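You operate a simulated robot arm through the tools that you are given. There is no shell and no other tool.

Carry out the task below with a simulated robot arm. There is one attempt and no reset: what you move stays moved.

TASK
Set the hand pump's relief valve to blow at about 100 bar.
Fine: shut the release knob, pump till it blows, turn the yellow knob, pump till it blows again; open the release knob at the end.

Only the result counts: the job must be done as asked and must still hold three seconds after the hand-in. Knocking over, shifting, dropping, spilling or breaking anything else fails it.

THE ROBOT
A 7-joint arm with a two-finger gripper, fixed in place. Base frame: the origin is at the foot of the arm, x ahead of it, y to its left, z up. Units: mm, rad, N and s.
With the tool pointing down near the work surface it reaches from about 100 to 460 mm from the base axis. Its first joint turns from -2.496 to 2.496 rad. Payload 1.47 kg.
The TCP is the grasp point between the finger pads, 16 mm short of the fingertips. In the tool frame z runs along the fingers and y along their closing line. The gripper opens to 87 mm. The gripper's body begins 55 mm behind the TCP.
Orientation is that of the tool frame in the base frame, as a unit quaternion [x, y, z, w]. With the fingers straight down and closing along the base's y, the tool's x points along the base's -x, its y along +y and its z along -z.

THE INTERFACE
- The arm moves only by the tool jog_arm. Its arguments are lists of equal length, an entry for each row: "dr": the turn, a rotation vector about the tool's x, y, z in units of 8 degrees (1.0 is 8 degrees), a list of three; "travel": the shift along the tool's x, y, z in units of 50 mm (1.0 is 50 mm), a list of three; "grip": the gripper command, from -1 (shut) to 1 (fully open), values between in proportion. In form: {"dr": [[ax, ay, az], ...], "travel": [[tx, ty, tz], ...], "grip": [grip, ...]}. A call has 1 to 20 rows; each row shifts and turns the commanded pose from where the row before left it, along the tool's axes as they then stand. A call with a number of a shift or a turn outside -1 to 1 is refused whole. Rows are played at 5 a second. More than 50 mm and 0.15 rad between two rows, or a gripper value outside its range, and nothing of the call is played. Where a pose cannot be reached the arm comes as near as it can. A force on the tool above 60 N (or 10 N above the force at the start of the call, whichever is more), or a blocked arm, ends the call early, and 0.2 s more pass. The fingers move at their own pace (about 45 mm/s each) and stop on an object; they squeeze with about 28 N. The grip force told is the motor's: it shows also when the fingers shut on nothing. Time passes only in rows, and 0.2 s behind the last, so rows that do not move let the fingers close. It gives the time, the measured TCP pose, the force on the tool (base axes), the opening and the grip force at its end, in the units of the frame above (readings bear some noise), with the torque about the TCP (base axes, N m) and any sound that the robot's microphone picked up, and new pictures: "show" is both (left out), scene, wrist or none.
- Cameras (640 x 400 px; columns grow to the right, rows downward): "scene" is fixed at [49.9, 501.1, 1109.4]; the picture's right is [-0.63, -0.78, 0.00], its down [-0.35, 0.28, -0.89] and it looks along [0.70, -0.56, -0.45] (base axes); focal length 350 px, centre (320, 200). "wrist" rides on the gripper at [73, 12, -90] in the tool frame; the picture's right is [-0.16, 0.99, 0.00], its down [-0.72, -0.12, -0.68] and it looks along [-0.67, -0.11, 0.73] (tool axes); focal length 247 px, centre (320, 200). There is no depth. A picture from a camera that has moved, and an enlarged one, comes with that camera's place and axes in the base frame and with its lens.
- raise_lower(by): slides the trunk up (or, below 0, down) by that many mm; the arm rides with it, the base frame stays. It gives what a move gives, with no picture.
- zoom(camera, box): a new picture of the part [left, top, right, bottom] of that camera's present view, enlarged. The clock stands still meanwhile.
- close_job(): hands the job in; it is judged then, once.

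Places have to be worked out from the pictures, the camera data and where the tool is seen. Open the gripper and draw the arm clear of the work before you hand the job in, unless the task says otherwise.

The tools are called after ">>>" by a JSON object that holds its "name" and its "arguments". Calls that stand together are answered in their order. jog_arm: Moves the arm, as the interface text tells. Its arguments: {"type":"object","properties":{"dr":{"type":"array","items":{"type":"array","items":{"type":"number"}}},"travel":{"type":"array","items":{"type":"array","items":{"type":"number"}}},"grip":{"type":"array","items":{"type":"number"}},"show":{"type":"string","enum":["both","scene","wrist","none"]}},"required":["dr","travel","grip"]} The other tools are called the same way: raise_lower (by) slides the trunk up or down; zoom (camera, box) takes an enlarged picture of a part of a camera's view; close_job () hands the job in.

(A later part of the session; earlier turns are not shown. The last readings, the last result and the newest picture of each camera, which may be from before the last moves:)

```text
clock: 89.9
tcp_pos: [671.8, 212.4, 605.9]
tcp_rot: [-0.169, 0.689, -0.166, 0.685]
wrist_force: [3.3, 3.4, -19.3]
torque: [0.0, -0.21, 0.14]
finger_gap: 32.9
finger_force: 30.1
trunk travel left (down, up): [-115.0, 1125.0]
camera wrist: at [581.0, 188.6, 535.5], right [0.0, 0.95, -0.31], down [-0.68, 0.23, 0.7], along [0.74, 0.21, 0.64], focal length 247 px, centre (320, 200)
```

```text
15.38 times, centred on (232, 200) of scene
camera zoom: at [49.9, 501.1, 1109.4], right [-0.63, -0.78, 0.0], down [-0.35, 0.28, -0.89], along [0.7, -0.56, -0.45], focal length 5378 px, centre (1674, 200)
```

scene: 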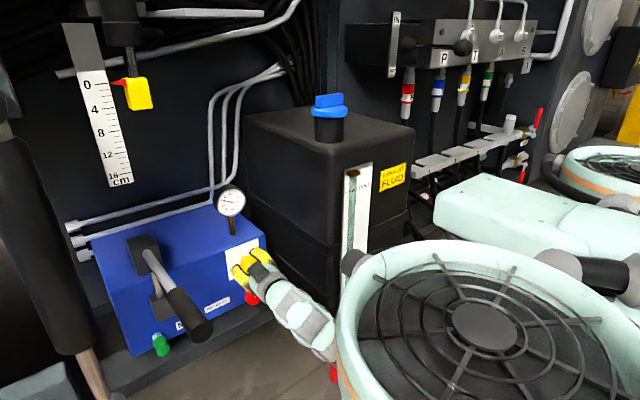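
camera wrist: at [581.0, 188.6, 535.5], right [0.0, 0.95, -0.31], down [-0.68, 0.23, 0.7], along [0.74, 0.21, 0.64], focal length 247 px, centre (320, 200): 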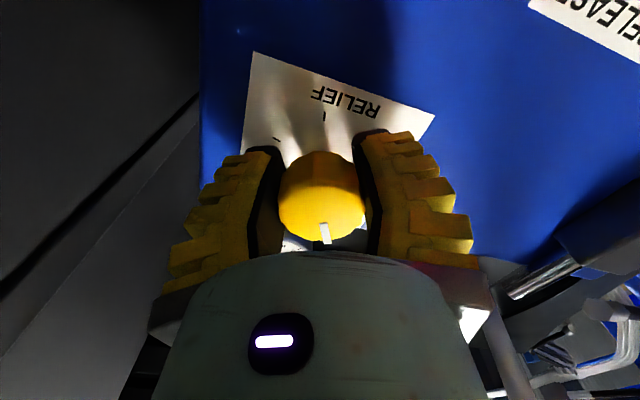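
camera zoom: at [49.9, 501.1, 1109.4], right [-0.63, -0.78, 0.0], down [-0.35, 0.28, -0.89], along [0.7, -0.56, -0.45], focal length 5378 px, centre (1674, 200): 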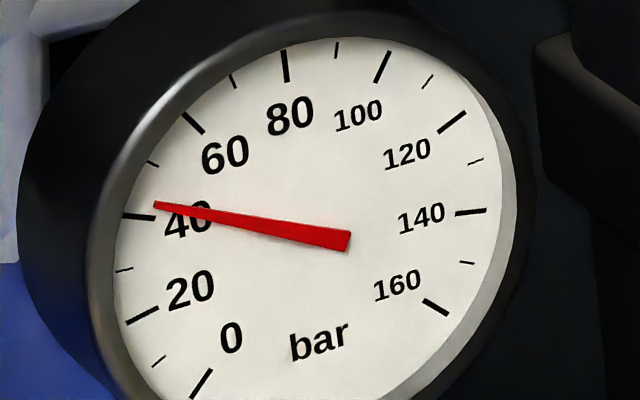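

Clockwise lowers it: now ~42.5 bar after 32°, i.e. ~0.36 bar/deg. So counter-clockwise raises it (towards "+"), and 100 bar needs about 160° counter-clockwise from here. I let go, back off, roll to about +112° and re-grasp to have that travel.

>>> {"name": "jog_arm", "arguments": {"dr": [[0, 0, 0], [0, 0, 0], [0, 0, 0], [0, 0, 0], [0, 0, 0]], "travel": [[0, 0, 0], [0, 0, 0], [0, 0, 0], [0, 0, -0.5], [0, 0, -0.5]], "grip": [0.1, 0.1, 0.1, 0.1, 0.1], "show": "wrist"}}

>>> {"name": "jog_arm", "arguments": {"dr": [[0, 0, 1], [0, 0, 1], [0, 0, 1], [0, 0, 1], [0, 0, 1], [0, 0, 1], [0, 0, 1], [0, 0, 1], [0, 0, 1], [0, 0, 1], [0, 0, 1], [0, 0, 1], [0, 0, 1], [0, 0, 1], [0, 0, 1], [0, 0, 1], [0, 0, 1], [0, 0, 0.5]], "travel": [[0, 0, 0], [0, 0, 0], [0, 0, 0], [0, 0, 0], [0, 0, 0], [0, 0, 0], [0, 0, 0], [0, 0, 0], [0, 0, 0], [0, 0, 0], [0, 0, 0], [0, 0, 0], [0, 0, 0], [0, 0, 0], [0, 0, 0], [0, 0, 0], [0, 0, 0], [0, 0, 0]], "grip": [0.1, 0.1, 0.1, 0.1, 0.1, 0.1, 0.1, 0.1, 0.1, 0.1, 0.1, 0.1, 0.1, 0.1, 0.1, 0.1, 0.1, 0.1], "show": "wrist"}}

```text
clock: 91.1
tcp_pos: [620.2, 213.1, 606.6]
tcp_rot: [-0.168, 0.687, -0.167, 0.687]
wrist_force: [-0.8, -0.4, -1.1]
torque: [0.0, -0.03, 0.02]
finger_gap: 53.3
finger_force: 4.1
trunk travel left (down, up): [-115.0, 1125.0]
camera wrist: at [530.4, 187.6, 536.9], right [0.0, 0.95, -0.31], down [-0.68, 0.23, 0.7], along [0.73, 0.21, 0.65], focal length 247 px, centre (320, 200)
```

wrist: 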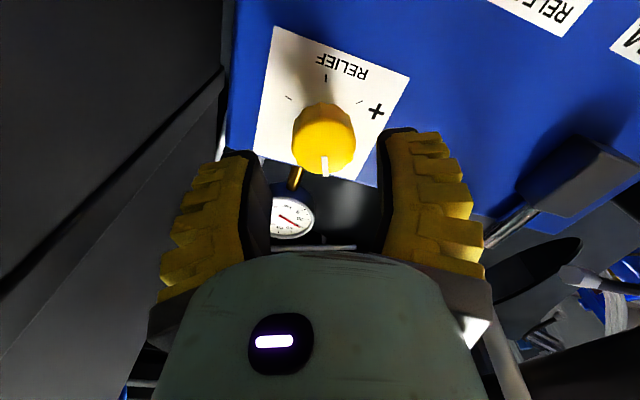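

```text
clock: 94.9
tcp_pos: [621.9, 211.6, 608.5]
tcp_rot: [0.589, 0.391, 0.589, 0.392]
wrist_force: [0.0, -1.1, 0.1]
torque: [-0.01, -0.01, -0.02]
finger_gap: 53.2
finger_force: 3.3
trunk travel left (down, up): [-115.0, 1125.0]
camera wrist: at [532.5, 273.4, 646.8], right [0.0, -0.53, 0.85], down [-0.68, -0.62, -0.39], along [0.73, -0.58, -0.36], focal length 247 px, centre (320, 200)
```

wrist: 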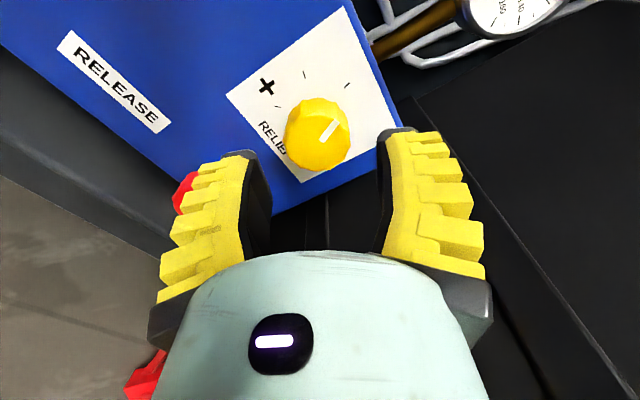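

Aligned with the knob again at roll 112.5°. I advance 50 mm, close, and turn counter-clockwise 80° as the first half.

>>> {"name": "jog_arm", "arguments": {"dr": [[0, 0, 0], [0, 0, 0], [0, 0, 0], [0, 0, 0], [0, 0, 0], [0, 0, 0]], "travel": [[0, 0, 0.5], [0, 0, 0.5], [0, 0, 0], [0, 0, 0], [0, 0, 0], [0, 0, 0]], "grip": [0.1, 0.1, -1, -1, -1, -1], "show": "wrist"}}

>>> {"name": "jog_arm", "arguments": {"dr": [[0, 0, -1], [0, 0, -1], [0, 0, -1], [0, 0, -1], [0, 0, -1], [0, 0, -1], [0, 0, -1], [0, 0, -1], [0, 0, -1], [0, 0, -1]], "travel": [[0, 0, 0], [0, 0, 0], [0, 0, 0], [0, 0, 0], [0, 0, 0], [0, 0, 0], [0, 0, 0], [0, 0, 0], [0, 0, 0], [0, 0, 0]], "grip": [-1, -1, -1, -1, -1, -1, -1, -1, -1, -1], "show": "wrist"}}

```text
clock: 96.3
tcp_pos: [672.6, 213.9, 608.7]
tcp_rot: [0.588, 0.393, 0.588, 0.392]
wrist_force: [2.4, 0.5, -4.3]
torque: [0.01, -0.07, 0.05]
finger_gap: 32.3
finger_force: 30.1
trunk travel left (down, up): [-115.0, 1125.0]
camera wrist: at [582.0, 274.8, 646.1], right [0.0, -0.52, 0.85], down [-0.68, -0.62, -0.38], along [0.73, -0.58, -0.36], focal length 247 px, centre (320, 200)
```

wrist: 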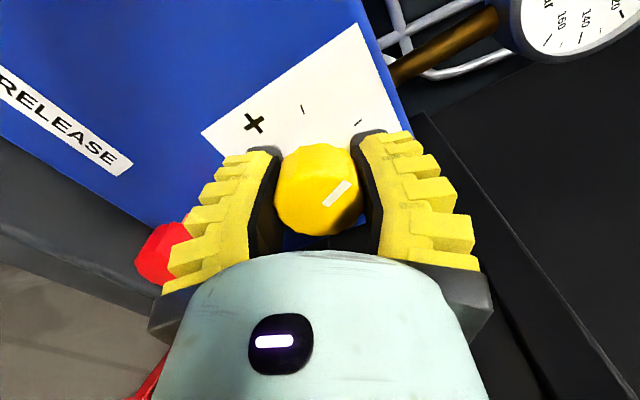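

```text
clock: 98.5
tcp_pos: [673.5, 213.9, 607.8]
tcp_rot: [0.196, 0.678, 0.199, 0.68]
wrist_force: [1.4, 2.7, -3.0]
torque: [0.04, 0.07, 0.0]
finger_gap: 32.3
finger_force: 29.9
trunk travel left (down, up): [-115.0, 1125.0]
camera wrist: at [582.2, 261.4, 553.5], right [0.0, 0.75, 0.66], down [-0.68, -0.49, 0.55], along [0.73, -0.45, 0.51], focal length 247 px, centre (320, 200)
```

wrist: 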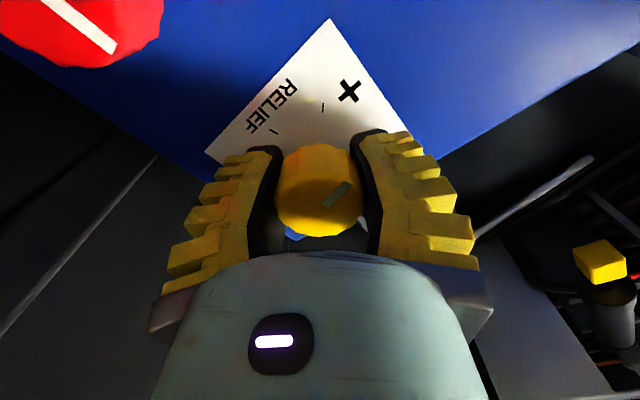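

The knob follows without slipping. I turn the second 80°.

>>> {"name": "jog_arm", "arguments": {"dr": [[0, 0, -1], [0, 0, -1], [0, 0, -1], [0, 0, -1], [0, 0, -1], [0, 0, -1], [0, 0, -1], [0, 0, -1], [0, 0, -1], [0, 0, -1]], "travel": [[0, 0, 0], [0, 0, 0], [0, 0, 0], [0, 0, 0], [0, 0, 0], [0, 0, 0], [0, 0, 0], [0, 0, 0], [0, 0, 0], [0, 0, 0]], "grip": [-1, -1, -1, -1, -1, -1, -1, -1, -1, -1], "show": "wrist"}}

>>> {"name": "zoom", "arguments": {"camera": "scene", "box": [219, 187, 245, 213]}}

```text
clock: 100.7
tcp_pos: [673.0, 215.4, 608.3]
tcp_rot: [-0.285, 0.646, -0.285, 0.648]
wrist_force: [-1.0, 6.2, 0.5]
torque: [0.01, -0.02, 0.06]
finger_gap: 32.3
finger_force: 29.6
trunk travel left (down, up): [-115.0, 1125.0]
camera wrist: at [582.5, 168.3, 550.7], right [0.0, 0.78, -0.62], down [-0.68, 0.46, 0.57], along [0.73, 0.42, 0.53], focal length 247 px, centre (320, 200)
```

wrist: 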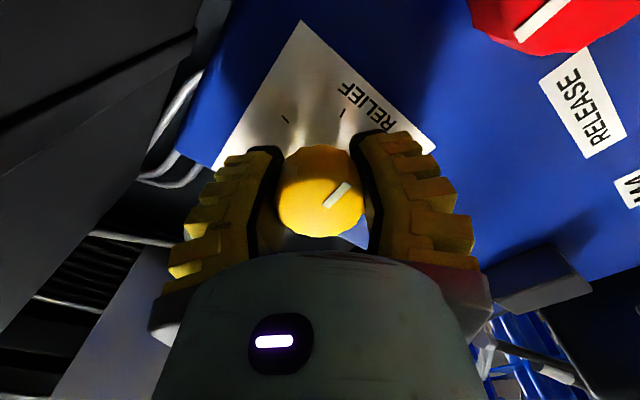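

```text
15.38 times, centred on (232, 200) of scene
camera zoom: at [49.9, 501.1, 1109.4], right [-0.63, -0.78, 0.0], down [-0.35, 0.28, -0.89], along [0.7, -0.56, -0.45], focal length 5378 px, centre (1674, 200)
```

zoom: 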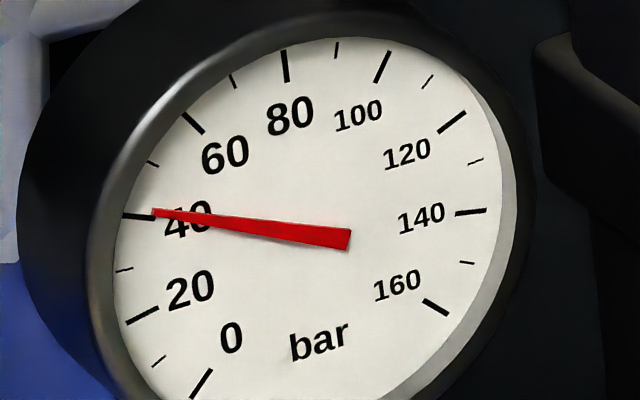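

The setting now should be near 100. I release the knob, withdraw, roll to −90° and return to the front of the lever the same way as before.

>>> {"name": "jog_arm", "arguments": {"dr": [[0, 0, 0], [0, 0, 0], [0, 0, 0], [0, 0, 0], [0, 0, 0], [0, 0, 0], [0, 0, 0], [0, 0, 0], [0, 0, 0], [0, 0, 0], [0, 0, 0], [0, 0, 0]], "travel": [[0, 0, 0], [0, 0, 0], [0, 0, 0], [0, 0, -0.4], [0, 0, -0.8], [0, 0, -0.8], [0, 0, -0.8], [0, 0, -0.8], [0, 0, -0.8], [0, 0, -0.8], [0, 0, -0.8], [0, 0, -0.8]], "grip": [0.1, 0.1, 0.1, 0.1, 0.1, 0.1, 0.1, 1, 1, 1, 1, 1], "show": "scene"}}

>>> {"name": "raise_lower", "arguments": {"by": 45}}

>>> {"name": "zoom", "arguments": {"camera": "scene", "box": [205, 235, 285, 315]}}

```text
clock: 103.3
tcp_pos: [332.5, 211.9, 607.9]
tcp_rot: [-0.283, 0.648, -0.284, 0.647]
wrist_force: [-0.2, 0.0, 0.4]
torque: [-0.02, -0.07, 0.02]
finger_gap: 87.4
finger_force: 0.0
trunk travel left (down, up): [-115.0, 1125.0]
```

scene: 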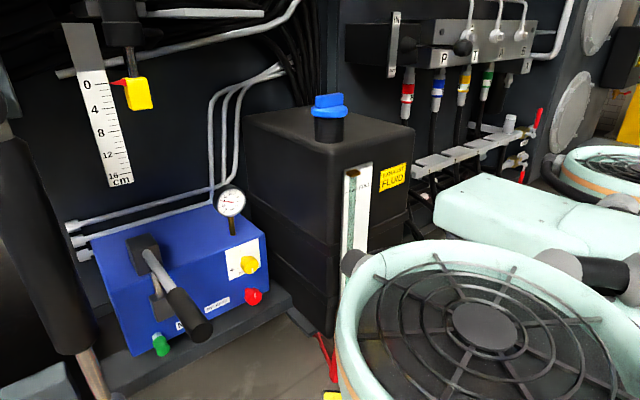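

```text
clock: 104.2
tcp_pos: [334.4, 211.9, 653.2]
tcp_rot: [-0.285, 0.647, -0.285, 0.648]
wrist_force: [-0.1, 0.6, 0.0]
torque: [-0.01, 0.01, -0.01]
finger_gap: 86.8
finger_force: 0.1
trunk travel left (down, up): [-160.0, 1080.0]
```

```text
5.00 times, centred on (245, 275) of scene
camera zoom: at [49.9, 501.1, 1109.4], right [-0.63, -0.78, 0.0], down [-0.35, 0.28, -0.89], along [0.7, -0.56, -0.45], focal length 1748 px, centre (695, -175)
```

zoom: 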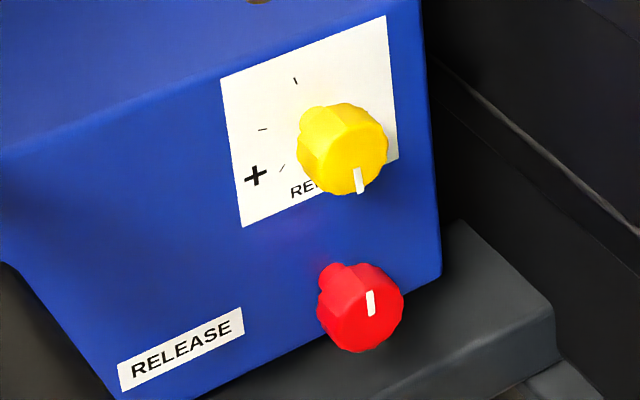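

Yellow's pointer is now pointing down, and the red knob stays shut (pointer up). I roll to −90°, shift across to y≈410 and rise to lever height.

>>> {"name": "jog_arm", "arguments": {"dr": [[0, 0, -1], [0, 0, -1], [0, 0, -1], [0, 0, -1], [0, 0, -1], [0, 0, -0.35], [0, 0, 0], [0, 0, 0], [0, 0, 0], [0, 0, 0], [0, 0, 0], [0, 0, 0]], "travel": [[0, 0, 0], [0, 0, 0], [0, 0, 0], [0, 0, 0], [0, 0, 0], [0, 0, 0], [-0.99, 0, 0], [-0.99, 0, 0], [-0.99, 0, 0], [-0.99, 0, 0], [0, -0.85, 0], [0, -0.85, 0]], "grip": [1, 1, 1, 1, 1, 1, 1, 1, 1, 1, 1, 1], "show": "wrist"}}

```text
clock: 106.8
tcp_pos: [337.0, 408.7, 733.9]
tcp_rot: [0.5, -0.5, 0.501, -0.499]
wrist_force: [0.3, 0.5, -0.1]
torque: [-0.04, -0.02, 0.0]
finger_gap: 87.2
finger_force: 0.1
trunk travel left (down, up): [-160.0, 1080.0]
camera wrist: at [246.3, 335.1, 723.5], right [0.0, 0.15, -0.99], down [-0.68, 0.72, 0.11], along [0.73, 0.67, 0.11], focal length 247 px, centre (320, 200)
```

wrist: 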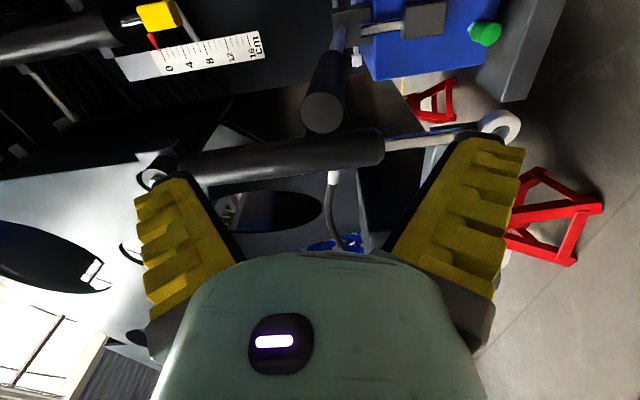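

In line with the lever. I advance over the grip and make a down stroke, then read the gauge.

>>> {"name": "jog_arm", "arguments": {"dr": [[0, 0, 0], [0, 0, 0], [0, 0, 0], [0, 0, 0], [0, 0, 0], [0, 0, 0], [0, 0, 0], [0.5, 0, 0], [0.5, 0, 0], [0.5, 0, 0], [0.5, 0, 0]], "travel": [[0, 0, 0.69], [0, 0, 0.69], [0, 0, 0.69], [0, 0.37, 0], [0, 0.37, 0], [0, 0.37, 0], [0, 0.37, 0], [0, 0.426, 0.04], [0, 0.426, 0.04], [0, 0.426, 0.04], [0, 0.426, 0.04]], "grip": [1, 1, 1, 1, 1, 1, 1, 1, 1, 1, 1], "show": "wrist"}}

>>> {"name": "zoom", "arguments": {"camera": "scene", "box": [219, 187, 245, 213]}}

```text
clock: 109.2
tcp_pos: [455.2, 409.9, 577.8]
tcp_rot: [0.425, -0.424, 0.566, -0.565]
wrist_force: [-4.1, -6.6, 16.1]
torque: [0.16, 0.5, 0.23]
finger_gap: 90.0
finger_force: 0.0
trunk travel left (down, up): [-160.0, 1080.0]
camera wrist: at [372.0, 335.7, 541.8], right [0.28, 0.16, -0.95], down [-0.69, 0.72, -0.08], along [0.67, 0.67, 0.31], focal length 247 px, centre (320, 200)
```

wrist: 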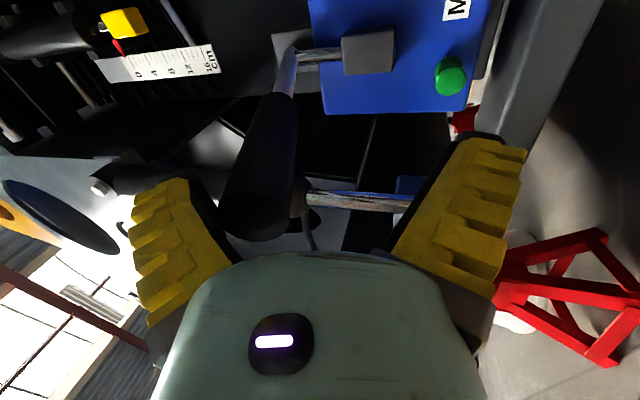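

```text
15.38 times, centred on (232, 200) of scene
camera zoom: at [49.9, 501.1, 1109.4], right [-0.63, -0.78, 0.0], down [-0.35, 0.28, -0.89], along [0.7, -0.56, -0.45], focal length 5378 px, centre (1674, 200)
```

zoom: 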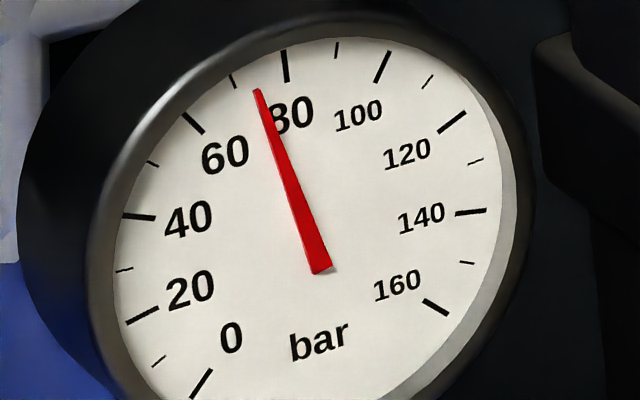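

74 bar now, so the valve holds above its former setting. I make the up stroke, then the next down stroke in parts to catch the blow.

>>> {"name": "jog_arm", "arguments": {"dr": [[-0.5, 0, 0], [-0.5, 0, 0], [-0.5, 0, 0], [-0.5, 0, 0], [0, 0, 0], [0, 0, 0], [0, 0, 0], [0, 0, 0]], "travel": [[0, -0.426, -0.03], [0, -0.426, -0.03], [0, -0.426, -0.03], [0, -0.426, -0.03], [0, -0.45, 0.02], [0, -0.45, 0], [0, -0.45, 0], [0, -0.45, 0]], "grip": [1, 1, 1, 1, 1, 1, 1, 1], "show": "none"}}

>>> {"name": "jog_arm", "arguments": {"dr": [[0, 0, 0], [0, 0, 0], [0, 0, 0], [0, 0, 0], [0.5, 0, 0]], "travel": [[0, 0.45, 0.02], [0, 0.45, 0], [0, 0.45, 0], [0, 0.45, 0], [0, 0.426, 0.04]], "grip": [1, 1, 1, 1, 1], "show": "none"}}

>>> {"name": "zoom", "arguments": {"camera": "scene", "box": [219, 187, 245, 213]}}

>>> {"name": "jog_arm", "arguments": {"dr": [[0.5, 0, 0], [0.5, 0, 0]], "travel": [[0, 0.426, 0.04], [0, 0.426, 0.04]], "grip": [1, 1], "show": "none"}}

>>> {"name": "zoom", "arguments": {"camera": "scene", "box": [219, 187, 245, 213]}}

>>> {"name": "jog_arm", "arguments": {"dr": [[0.5, 0, 0]], "travel": [[0, 0.426, 0.04]], "grip": [1], "show": "none"}}

>>> {"name": "zoom", "arguments": {"camera": "scene", "box": [219, 187, 245, 213]}}

```text
clock: 111.0
tcp_pos: [435.4, 410.5, 754.1]
tcp_rot: [0.5, -0.498, 0.502, -0.5]
wrist_force: [-0.3, 0.9, -0.6]
torque: [-0.02, 0.02, 0.0]
finger_gap: 87.0
finger_force: 0.0
trunk travel left (down, up): [-160.0, 1080.0]
```

```text
clock: 112.2
tcp_pos: [438.9, 410.0, 641.6]
tcp_rot: [0.481, -0.481, 0.518, -0.518]
wrist_force: [-11.0, -2.1, 17.4]
torque: [-0.05, 0.04, 0.18]
finger_gap: 91.1
finger_force: 0.1
trunk travel left (down, up): [-160.0, 1080.0]
```

```text
15.38 times, centred on (232, 200) of scene
camera zoom: at [49.9, 501.1, 1109.4], right [-0.63, -0.78, 0.0], down [-0.35, 0.28, -0.89], along [0.7, -0.56, -0.45], focal length 5378 px, centre (1674, 200)
```

zoom: 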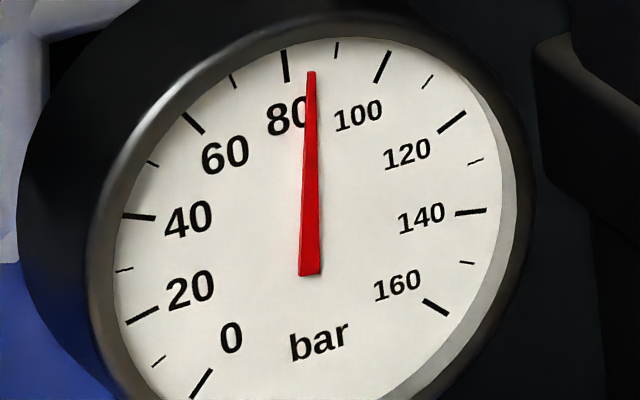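

```text
clock: 112.8
tcp_pos: [448.1, 410.1, 600.6]
tcp_rot: [0.443, -0.442, 0.553, -0.55]
wrist_force: [-4.9, -10.6, 20.9]
torque: [0.35, 0.61, 0.22]
finger_gap: 90.4
finger_force: 0.0
trunk travel left (down, up): [-160.0, 1080.0]
```

```text
15.38 times, centred on (232, 200) of scene
camera zoom: at [49.9, 501.1, 1109.4], right [-0.63, -0.78, 0.0], down [-0.35, 0.28, -0.89], along [0.7, -0.56, -0.45], focal length 5378 px, centre (1674, 200)
```

zoom: 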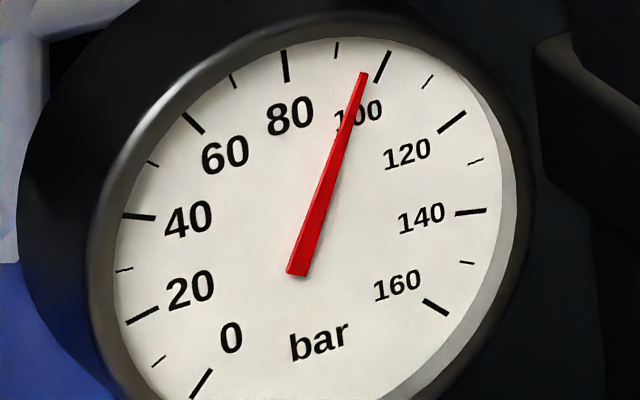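

```text
clock: 113.2
tcp_pos: [453.0, 411.7, 579.9]
tcp_rot: [0.424, -0.423, 0.566, -0.566]
wrist_force: [-5.1, -11.9, 20.6]
torque: [0.3, 0.53, 0.38]
finger_gap: 90.6
finger_force: 0.1
trunk travel left (down, up): [-160.0, 1080.0]
```

```text
15.38 times, centred on (232, 200) of scene
camera zoom: at [49.9, 501.1, 1109.4], right [-0.63, -0.78, 0.0], down [-0.35, 0.28, -0.89], along [0.7, -0.56, -0.45], focal length 5378 px, centre (1674, 200)
```

zoom: 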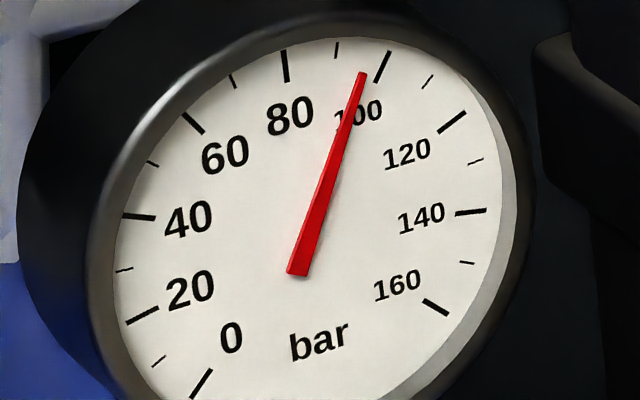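

The needle stops at ~96.5 bar (tip between the 90 and 100 ticks) and stays while the lever keeps moving, so that is the new blow pressure. The gain is ~0.34 bar/deg, so another 10° counter-clockwise will bring it to 100. I raise the lever and withdraw.

>>> {"name": "jog_arm", "arguments": {"dr": [[-0.5, 0, 0], [-0.5, 0, 0], [-0.5, 0, 0], [-0.5, 0, 0], [0, 0, 0], [0, 0, 0], [0, 0, 0], [0, 0, 0], [0, 0, 0], [0, 0, 0], [0, 0, 0], [0, 0, 0]], "travel": [[0, -0.426, -0.03], [0, -0.426, -0.03], [0, -0.426, -0.03], [0, -0.426, -0.03], [0, -0.4, 0.02], [0, -0.4, 0], [0, -0.4, 0], [0, -0.4, 0], [0, 0, -0.7], [0, 0, -0.7], [0, 0, -0.7], [0, 0, 0]], "grip": [1, 1, 1, 1, 1, 1, 1, 1, 1, 1, 1, 1], "show": "scene"}}

>>> {"name": "raise_lower", "arguments": {"by": -45}}

>>> {"name": "jog_arm", "arguments": {"dr": [[0, 0, 0], [0, 0, 0], [0, 0, 0], [0, 0, 0], [0, 0, 0], [0, 0, 0], [0, 0, 1], [0, 0, 1], [0, 0, 1], [0, 0, 1], [0, 0, 1]], "travel": [[0, 0.85, 0], [0, 0.85, 0], [0.98, 0, 0], [0.98, 0, 0], [0.98, 0, 0], [0.98, 0, 0], [0, 0, 0.4], [0, 0, 0.4], [0, 0, 0.4], [0, 0, 0.4], [0, 0, 0.4]], "grip": [0.2, 0.2, 0.2, 0.2, 0.2, 0.2, 0.2, 0.2, 0.2, 0.2, 0.2], "show": "wrist"}}

```text
clock: 115.8
tcp_pos: [329.6, 411.9, 739.7]
tcp_rot: [0.501, -0.499, 0.501, -0.499]
wrist_force: [0.5, -0.5, -0.9]
torque: [0.0, 0.0, 0.0]
finger_gap: 87.2
finger_force: 0.0
trunk travel left (down, up): [-160.0, 1080.0]
```

scene: 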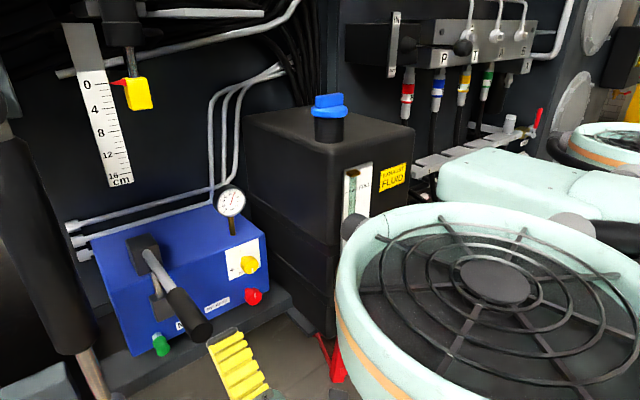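

```text
clock: 116.6
tcp_pos: [328.9, 413.8, 695.3]
tcp_rot: [0.501, -0.498, 0.501, -0.5]
wrist_force: [0.6, 1.0, 0.2]
torque: [0.06, -0.02, 0.0]
finger_gap: 86.8
finger_force: 0.0
trunk travel left (down, up): [-115.0, 1125.0]
```

```text
clock: 119.0
tcp_pos: [429.0, 212.8, 610.5]
tcp_rot: [-0.3, 0.64, -0.299, 0.641]
wrist_force: [-0.1, -0.5, -0.6]
torque: [0.0, 0.0, 0.03]
finger_gap: 57.6
finger_force: 3.8
trunk travel left (down, up): [-115.0, 1125.0]
camera wrist: at [339.5, 163.3, 554.0], right [0.0, 0.76, -0.66], down [-0.68, 0.48, 0.55], along [0.73, 0.45, 0.52], focal length 247 px, centre (320, 200)
```

wrist: 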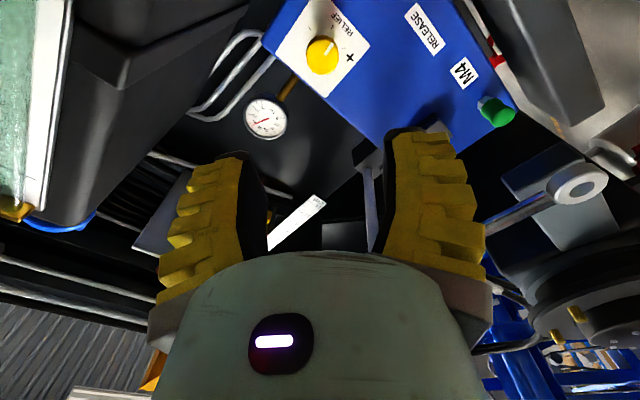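

Lined up with the yellow knob again at roll −50°. I advance to just short of it and check.

>>> {"name": "jog_arm", "arguments": {"dr": [[0, 0, 0], [0, 0, 0], [0, 0, 0], [0, 0, 0], [0, 0, 0]], "travel": [[0.03, 0.03, 0.8], [0, 0, 0.8], [0, 0, 0.8], [0, 0, 0.8], [0, 0, 0.8]], "grip": [0.1, 0.1, 0.1, 0.1, 0.1], "show": "wrist"}}

```text
clock: 120.2
tcp_pos: [628.0, 217.6, 609.1]
tcp_rot: [-0.3, 0.639, -0.3, 0.641]
wrist_force: [0.1, 0.2, -0.2]
torque: [-0.01, 0.02, -0.01]
finger_gap: 53.5
finger_force: 3.8
trunk travel left (down, up): [-115.0, 1125.0]
camera wrist: at [537.9, 168.0, 553.4], right [0.0, 0.75, -0.66], down [-0.68, 0.48, 0.55], along [0.73, 0.45, 0.51], focal length 247 px, centre (320, 200)
```

wrist: 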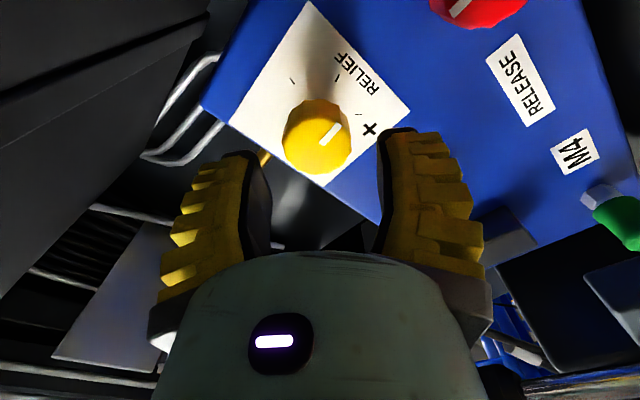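

The tool is about 4 mm too far in +y; I correct it and advance 45 mm, then close.

>>> {"name": "jog_arm", "arguments": {"dr": [[0, 0, 0], [0, 0, 0], [0, 0, 0]], "travel": [[0.075, -0.035, 0], [0, 0, 0.45], [0, 0, 0.45]], "grip": [0.1, 0.1, 0.1], "show": "wrist"}}

>>> {"name": "jog_arm", "arguments": {"dr": [[0, 0, 0], [0, 0, 0], [0, 0, 0], [0, 0, 0]], "travel": [[0, 0, 0], [0, 0, 0], [0, 0, 0], [0, 0, 0]], "grip": [-1, -1, -1, -1], "show": "wrist"}}

>>> {"name": "zoom", "arguments": {"camera": "scene", "box": [219, 187, 245, 213]}}

```text
clock: 121.0
tcp_pos: [675.0, 214.1, 606.2]
tcp_rot: [-0.3, 0.64, -0.3, 0.641]
wrist_force: [-0.3, 0.2, 0.7]
torque: [0.03, 0.0, -0.03]
finger_gap: 53.4
finger_force: 4.2
trunk travel left (down, up): [-115.0, 1125.0]
camera wrist: at [584.4, 163.6, 551.6], right [0.0, 0.75, -0.66], down [-0.68, 0.48, 0.55], along [0.73, 0.45, 0.51], focal length 247 px, centre (320, 200)
```

wrist: 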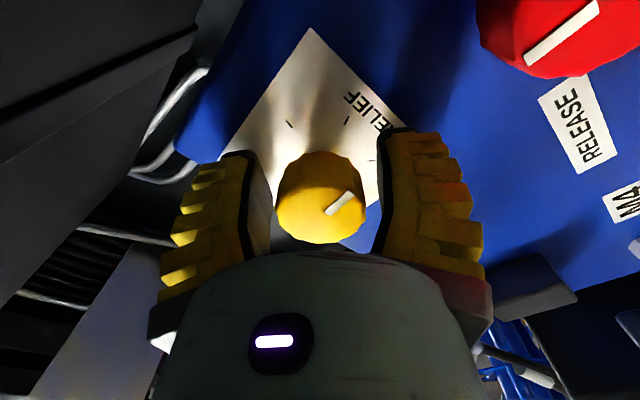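

```text
clock: 122.0
tcp_pos: [675.3, 212.3, 604.9]
tcp_rot: [-0.301, 0.64, -0.3, 0.64]
wrist_force: [3.5, -0.3, -6.8]
torque: [-0.02, 0.02, -0.07]
finger_gap: 33.7
finger_force: 29.4
trunk travel left (down, up): [-115.0, 1125.0]
camera wrist: at [583.4, 162.5, 550.5], right [0.0, 0.75, -0.66], down [-0.68, 0.48, 0.55], along [0.73, 0.45, 0.51], focal length 247 px, centre (320, 200)
```

wrist: 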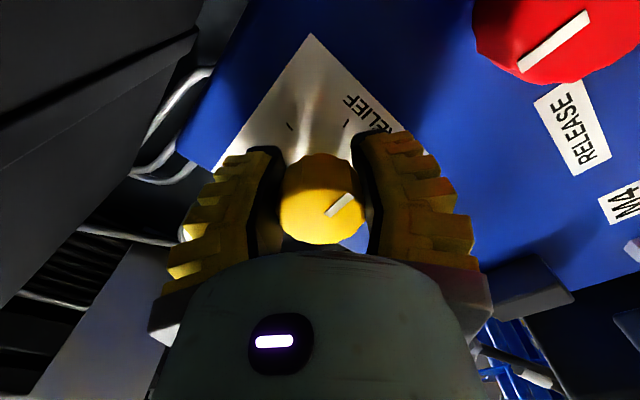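

```text
15.38 times, centred on (232, 200) of scene
camera zoom: at [49.9, 501.1, 1109.4], right [-0.63, -0.78, 0.0], down [-0.35, 0.28, -0.89], along [0.7, -0.56, -0.45], focal length 5378 px, centre (1674, 200)
```

zoom: 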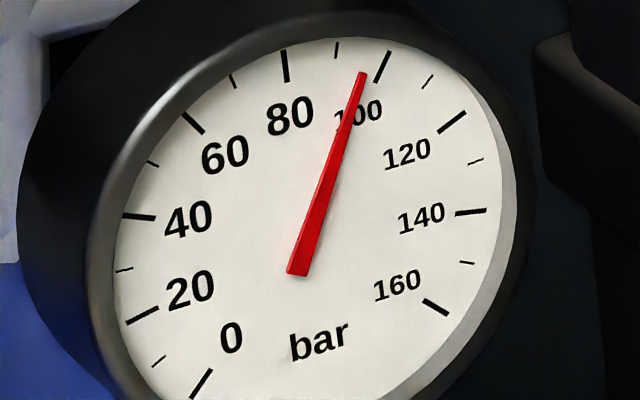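

Gripped squarely, gauge still ~96.5. I turn 10° counter-clockwise, hold a moment, open and back off.

>>> {"name": "jog_arm", "arguments": {"dr": [[0, 0, -0.63], [0, 0, -0.63], [0, 0, 0]], "travel": [[0, 0, 0], [0, 0, 0], [0, 0, 0]], "grip": [-1, -1, -1], "show": "wrist"}}

>>> {"name": "jog_arm", "arguments": {"dr": [[0, 0, 0], [0, 0, 0], [0, 0, 0], [0, 0, 0], [0, 0, 0], [0, 0, 0], [0, 0, 0], [0, 0, 0], [0, 0, 0], [0, 0, 0], [0, 0, 0]], "travel": [[0, 0, 0], [0, 0, 0], [0, 0, 0], [0, 0, -0.4], [0, 0, -0.8], [0, 0, -0.8], [0, 0, -0.8], [0, 0, -0.8], [0, 0, -0.8], [0, 0, -0.8], [0, 0, -0.8]], "grip": [0.1, 0.1, 0.1, 0.1, 0.1, 0.1, 1, 1, 1, 1, 1], "show": "scene"}}

>>> {"name": "zoom", "arguments": {"camera": "scene", "box": [205, 235, 285, 315]}}

```text
clock: 122.8
tcp_pos: [674.1, 212.2, 606.5]
tcp_rot: [-0.355, 0.611, -0.357, 0.611]
wrist_force: [5.2, -1.1, -10.8]
torque: [-0.05, 0.0, -0.01]
finger_gap: 33.1
finger_force: 29.9
trunk travel left (down, up): [-115.0, 1125.0]
camera wrist: at [583.5, 153.2, 560.4], right [0.0, 0.62, -0.78], down [-0.68, 0.57, 0.46], along [0.73, 0.53, 0.42], focal length 247 px, centre (320, 200)
```

wrist: 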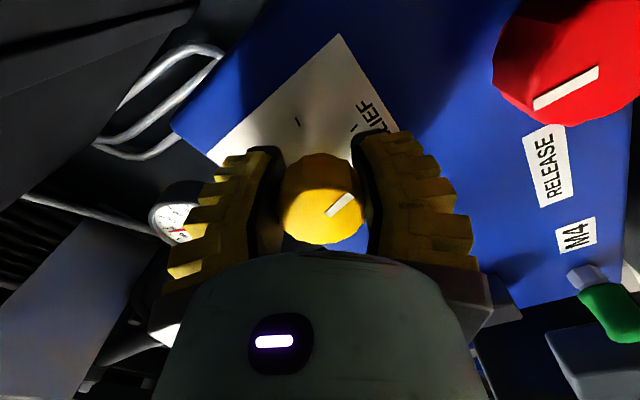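

```text
clock: 125.2
tcp_pos: [367.6, 210.0, 605.8]
tcp_rot: [-0.355, 0.612, -0.355, 0.611]
wrist_force: [0.3, 0.0, -0.4]
torque: [0.02, 0.02, 0.05]
finger_gap: 87.0
finger_force: 0.0
trunk travel left (down, up): [-115.0, 1125.0]
```

scene: 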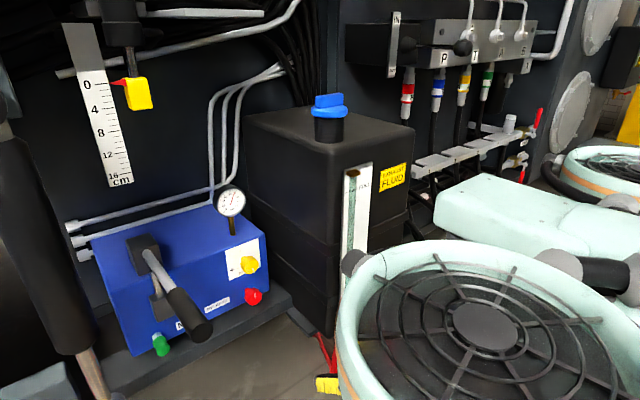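

```text
5.00 times, centred on (245, 275) of scene
camera zoom: at [49.9, 501.1, 1109.4], right [-0.63, -0.78, 0.0], down [-0.35, 0.28, -0.89], along [0.7, -0.56, -0.45], focal length 1748 px, centre (695, -175)
```

zoom: 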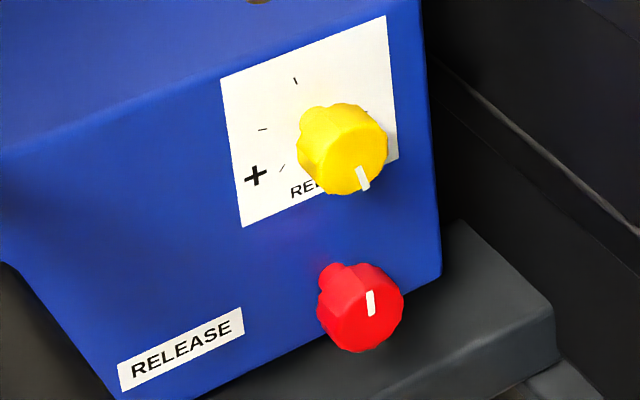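

The yellow pointer has moved on by about 10°. I go back to the lever for a confirming stroke.

>>> {"name": "raise_lower", "arguments": {"by": 45}}

>>> {"name": "jog_arm", "arguments": {"dr": [[0, 0, -1], [0, 0, -1], [0, 0, -1], [0, 0, -0.8], [0, 0, 0], [0, 0, 0], [0, 0, 0], [0, 0, 0], [0, 0, 0], [0, 0, 0]], "travel": [[0, 0, -0.4], [0, 0, -0.35], [0, 0, 0], [0, 0, 0], [-1, 0, 0], [-1, 0, 0], [-1, 0, 0], [-1, 0, 0], [0, -0.85, 0], [0, -0.85, 0]], "grip": [1, 1, 1, 1, 1, 1, 1, 1, 1, 1], "show": "wrist"}}

```text
clock: 126.1
tcp_pos: [370.8, 211.2, 650.7]
tcp_rot: [-0.354, 0.611, -0.355, 0.612]
wrist_force: [-0.1, -0.7, -1.3]
torque: [0.0, 0.02, 0.0]
finger_gap: 86.6
finger_force: 0.1
trunk travel left (down, up): [-160.0, 1080.0]
```

```text
clock: 128.3
tcp_pos: [332.7, 415.1, 735.7]
tcp_rot: [0.503, -0.496, 0.504, -0.497]
wrist_force: [-0.3, 0.3, -0.2]
torque: [-0.03, -0.01, 0.01]
finger_gap: 87.1
finger_force: 0.0
trunk travel left (down, up): [-160.0, 1080.0]
camera wrist: at [241.3, 340.8, 725.0], right [0.0, 0.15, -0.99], down [-0.68, 0.73, 0.11], along [0.73, 0.67, 0.1], focal length 247 px, centre (320, 200)
```

wrist: 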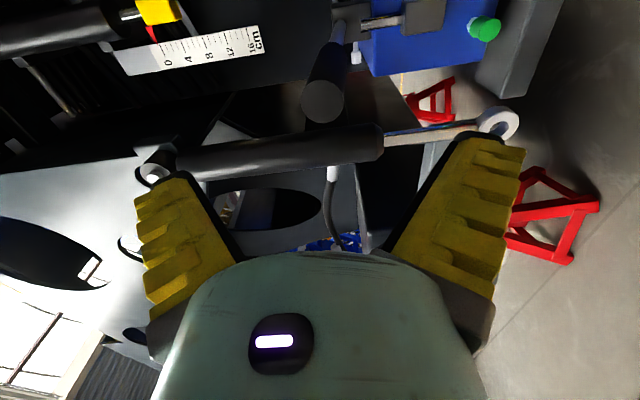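

I advance over the grip and make the stroke in parts, reading the gauge each time.

>>> {"name": "jog_arm", "arguments": {"dr": [[0, 0, 0], [0, 0, 0], [0, 0, 0], [0, 0, 0], [0, 0, 0], [0, 0, 0], [0, 0, 0], [0.5, 0, 0], [0.5, 0, 0]], "travel": [[0.1, 0, 0.72], [0, 0, 0.72], [0, 0, 0.72], [0, 0.37, 0], [0, 0.37, 0], [0, 0.37, 0], [0, 0.37, 0], [0, 0.426, 0.04], [0, 0.426, 0.04]], "grip": [1, 1, 1, 1, 1, 1, 1, 1, 1], "show": "none"}}

>>> {"name": "zoom", "arguments": {"camera": "scene", "box": [219, 187, 245, 213]}}

>>> {"name": "jog_arm", "arguments": {"dr": [[0.5, 0, 0], [0.5, 0, 0]], "travel": [[0, 0.426, 0.04], [0, 0.4, 0.04]], "grip": [1, 1], "show": "none"}}

>>> {"name": "zoom", "arguments": {"camera": "scene", "box": [219, 187, 245, 213]}}

```text
clock: 130.3
tcp_pos: [447.4, 408.2, 619.6]
tcp_rot: [0.464, -0.459, 0.538, -0.533]
wrist_force: [-4.0, 1.5, 19.5]
torque: [0.09, 0.62, 0.01]
finger_gap: 90.2
finger_force: 0.2
trunk travel left (down, up): [-160.0, 1080.0]
```

```text
15.38 times, centred on (232, 200) of scene
camera zoom: at [49.9, 501.1, 1109.4], right [-0.63, -0.78, 0.0], down [-0.35, 0.28, -0.89], along [0.7, -0.56, -0.45], focal length 5378 px, centre (1674, 200)
```

zoom: 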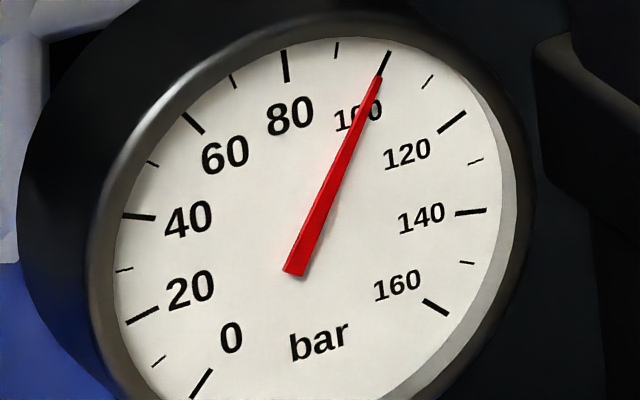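

```text
clock: 130.9
tcp_pos: [456.9, 409.2, 578.8]
tcp_rot: [0.427, -0.42, 0.567, -0.565]
wrist_force: [-7.3, 2.6, 20.8]
torque: [-0.04, 0.56, -0.06]
finger_gap: 90.4
finger_force: 0.2
trunk travel left (down, up): [-160.0, 1080.0]
```

```text
15.38 times, centred on (232, 200) of scene
camera zoom: at [49.9, 501.1, 1109.4], right [-0.63, -0.78, 0.0], down [-0.35, 0.28, -0.89], along [0.7, -0.56, -0.45], focal length 5378 px, centre (1674, 200)
```

zoom: 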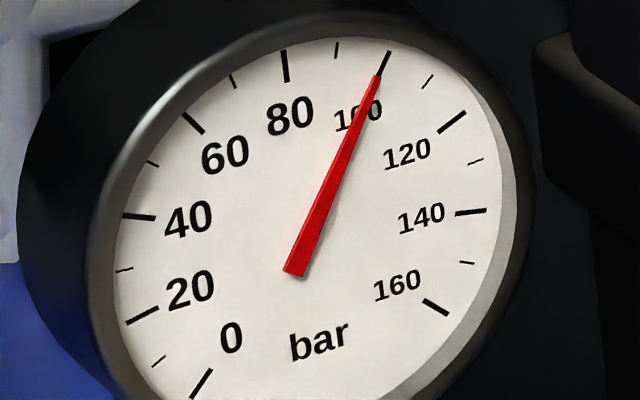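

The needle stops right on 100 bar and stays there while the lever still moves, so the relief blows at 100. I raise the lever, withdraw, and go to open the release knob.

>>> {"name": "jog_arm", "arguments": {"dr": [[-0.5, 0, 0], [-0.5, 0, 0], [-0.5, 0, 0], [-0.5, 0, 0], [0, 0, 0], [0, 0, 0], [0, 0, 0], [0, 0, 0], [0, 0, 0], [0, 0, 0], [0, 0, 0], [0, 0, 0]], "travel": [[0, -0.426, -0.03], [0, -0.426, -0.03], [0, -0.426, -0.03], [0, -0.426, -0.03], [0, -0.4, 0.02], [0, -0.4, 0], [0, -0.4, 0], [0, -0.4, 0], [0, 0, -0.7], [0, 0, -0.7], [0, 0, -0.7], [0, 0, 0]], "grip": [1, 1, 1, 1, 1, 1, 1, 1, 1, 1, 1, 1], "show": "scene"}}

>>> {"name": "raise_lower", "arguments": {"by": -150}}

>>> {"name": "jog_arm", "arguments": {"dr": [[0, 0, 0], [0, 0, 0], [0, 0, 0], [0, 0, 0], [0, 0, 0], [0, 0, 0], [0, 0, 0], [0, 0, 0]], "travel": [[0, 0.75, 0], [0, 0.75, 0], [0.97, 0, 0], [0.97, 0, 0], [0.97, 0, 0], [0.97, 0, 0], [0, 0, 0.8], [0, 0, 0.8]], "grip": [0.05, 0.05, 0.05, 0.05, 0.05, 0.05, 0.05, 0.05], "show": "wrist"}}

```text
clock: 133.5
tcp_pos: [329.5, 407.4, 742.1]
tcp_rot: [0.503, -0.496, 0.504, -0.497]
wrist_force: [0.8, 0.2, 0.1]
torque: [-0.01, -0.01, 0.02]
finger_gap: 87.2
finger_force: 0.1
trunk travel left (down, up): [-160.0, 1080.0]
```

scene: 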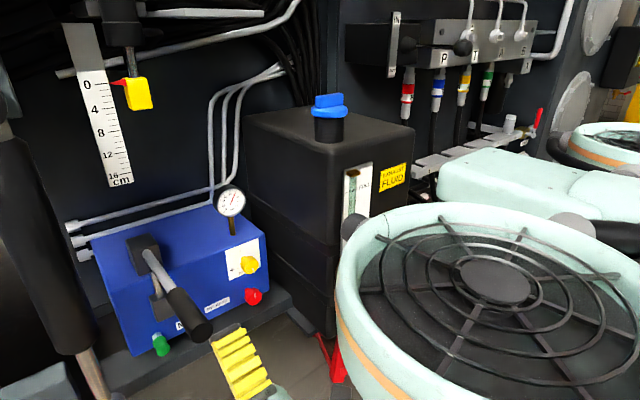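

```text
clock: 135.3
tcp_pos: [329.0, 408.5, 592.5]
tcp_rot: [0.503, -0.496, 0.502, -0.498]
wrist_force: [0.1, 0.1, -0.3]
torque: [0.03, -0.02, 0.0]
finger_gap: 86.8
finger_force: 0.1
trunk travel left (down, up): [-10.0, 1230.0]
```

```text
clock: 137.1
tcp_pos: [413.5, 215.4, 523.3]
tcp_rot: [0.502, -0.495, 0.503, -0.499]
wrist_force: [0.2, 0.7, 0.3]
torque: [0.01, -0.01, 0.0]
finger_gap: 51.0
finger_force: 3.9
trunk travel left (down, up): [-10.0, 1230.0]
camera wrist: at [322.9, 139.8, 512.9], right [0.0, 0.15, -0.99], down [-0.68, 0.72, 0.1], along [0.73, 0.67, 0.1], focal length 247 px, centre (320, 200)
```

wrist: 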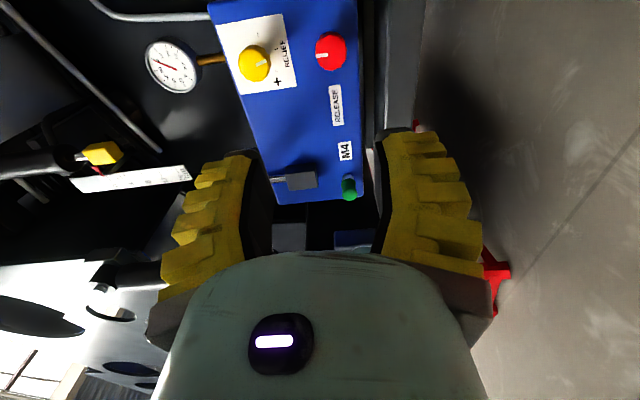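

Now at (413, 215, 523) and both knobs in view. I drop to z≈512, go forward 80 mm and roll toward +115° so there's 180° of counter-clockwise travel.

>>> {"name": "jog_arm", "arguments": {"dr": [[0, 0, 0], [0, 0, 0], [0, 0, 1], [0, 0, 1], [0, 0, 1], [0, 0, 1], [0, 0, 1], [0, 0, 1], [0, 0, 1], [0, 0, 1], [0, 0, 1], [0, 0, 1], [0, 0, 1], [0, 0, 1], [0, 0, 1]], "travel": [[0, 0.21, 0.8], [0, 0, 0.8], [0, 0, 0], [0, 0, 0], [0, 0, 0], [0, 0, 0], [0, 0, 0], [0, 0, 0], [0, 0, 0], [0, 0, 0], [0, 0, 0], [0, 0, 0], [0, 0, 0], [0, 0, 0], [0, 0, 0]], "grip": [0.05, 0.05, 0.05, 0.05, 0.05, 0.05, 0.05, 0.05, 0.05, 0.05, 0.05, 0.05, 0.05, 0.05, 0.05], "show": "none"}}

>>> {"name": "jog_arm", "arguments": {"dr": [[0, 0, 1], [0, 0, 1], [0, 0, 1], [0, 0, 1], [0, 0, 1], [0, 0, 1], [0, 0, 1], [0, 0, 1], [0, 0, 1], [0, 0, 1], [0, 0, 1], [0, 0, 1], [0, 0, 1]], "travel": [[0, 0, 0], [0, 0, 0], [0, 0, 0], [0, 0, 0], [0, 0, 0], [0, 0, 0], [0, 0, 0], [0, 0, 0], [0, 0, 0], [0, 0, 0], [0, 0, 0.6], [0, 0, 0.6], [0, 0, 0.6]], "grip": [0.05, 0.05, 0.05, 0.05, 0.05, 0.05, 0.05, 0.05, 0.05, 0.05, 0.05, 0.05, 0.05], "show": "wrist"}}

```text
clock: 140.3
tcp_pos: [489.5, 213.2, 507.9]
tcp_rot: [0.083, 0.702, 0.082, 0.702]
wrist_force: [-0.2, -0.6, 0.7]
torque: [0.02, -0.01, 0.0]
finger_gap: 51.0
finger_force: 3.8
trunk travel left (down, up): [-10.0, 1230.0]
```

```text
clock: 143.1
tcp_pos: [584.2, 212.0, 511.3]
tcp_rot: [0.604, 0.366, 0.606, 0.367]
wrist_force: [0.1, 0.4, 0.1]
torque: [0.0, -0.01, -0.03]
finger_gap: 51.3
finger_force: 4.2
trunk travel left (down, up): [-10.0, 1230.0]
camera wrist: at [491.8, 269.5, 554.7], right [0.0, -0.6, 0.8], down [-0.68, -0.59, -0.44], along [0.74, -0.55, -0.4], focal length 247 px, centre (320, 200)
```

wrist: 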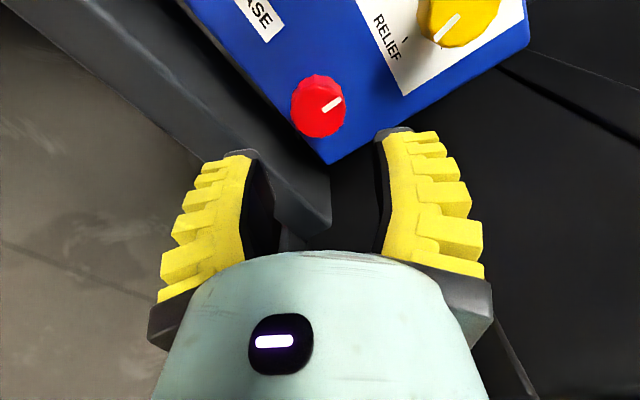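

Roll is 118° and the knob's in line (about 2 mm off in y). I correct, narrow the opening to 44 mm to clear the plate, and advance.

>>> {"name": "jog_arm", "arguments": {"dr": [[0, 0, 0], [0, 0, 0], [0, 0, 0]], "travel": [[0.045, 0, 0.3], [0, 0, 0.4], [0, 0, 0.3]], "grip": [-0.12, -0.12, -0.12], "show": "wrist"}}

```text
clock: 143.9
tcp_pos: [632.7, 213.9, 511.5]
tcp_rot: [0.603, 0.367, 0.604, 0.369]
wrist_force: [0.7, 0.0, -0.4]
torque: [-0.01, 0.0, 0.03]
finger_gap: 44.3
finger_force: 4.4
trunk travel left (down, up): [-10.0, 1230.0]
camera wrist: at [540.7, 271.9, 555.0], right [0.0, -0.59, 0.81], down [-0.68, -0.59, -0.44], along [0.73, -0.55, -0.4], focal length 247 px, centre (320, 200)
```

wrist: 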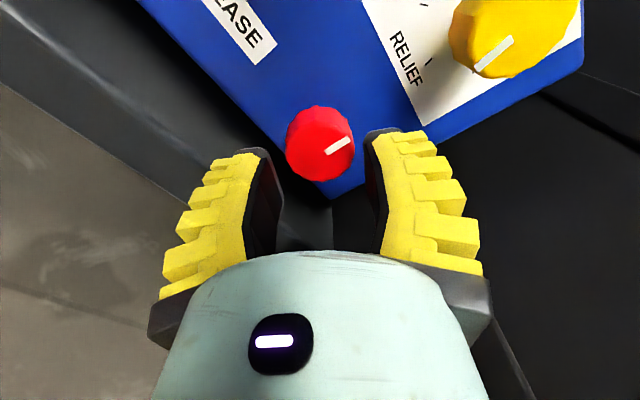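

Aligned. I advance the last 39 mm and close on the red knob.

>>> {"name": "jog_arm", "arguments": {"dr": [[0, 0, 0], [0, 0, 0]], "travel": [[0.015, 0.026, 0.4], [0, 0, 0.38]], "grip": [-0.12, -0.12], "show": "wrist"}}

>>> {"name": "jog_arm", "arguments": {"dr": [[0, 0, 0], [0, 0, 0], [0, 0, 0], [0, 0, 0]], "travel": [[0, 0, 0], [0, 0, 0], [0, 0, 0], [0, 0, 0]], "grip": [-1, -1, -1, -1], "show": "wrist"}}

```text
clock: 144.5
tcp_pos: [671.0, 214.6, 513.5]
tcp_rot: [0.603, 0.366, 0.606, 0.368]
wrist_force: [0.5, -0.3, -0.6]
torque: [0.01, -0.02, -0.04]
finger_gap: 44.1
finger_force: 4.5
trunk travel left (down, up): [-10.0, 1230.0]
camera wrist: at [579.8, 272.9, 557.6], right [0.0, -0.59, 0.8], down [-0.68, -0.59, -0.44], along [0.73, -0.55, -0.4], focal length 247 px, centre (320, 200)
```

wrist: 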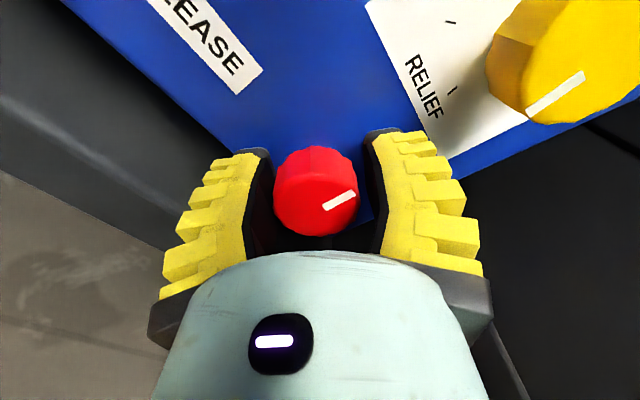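

```text
clock: 145.5
tcp_pos: [667.0, 215.2, 512.0]
tcp_rot: [0.604, 0.367, 0.604, 0.369]
wrist_force: [-0.7, 0.5, -4.3]
torque: [-0.02, 0.03, -0.01]
finger_gap: 31.3
finger_force: 29.8
trunk travel left (down, up): [-10.0, 1230.0]
camera wrist: at [577.1, 272.6, 555.7], right [0.0, -0.59, 0.81], down [-0.68, -0.59, -0.43], along [0.73, -0.55, -0.4], focal length 247 px, centre (320, 200)
```

wrist: 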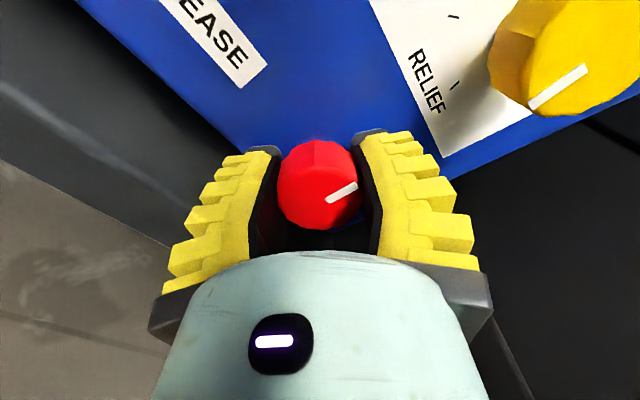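

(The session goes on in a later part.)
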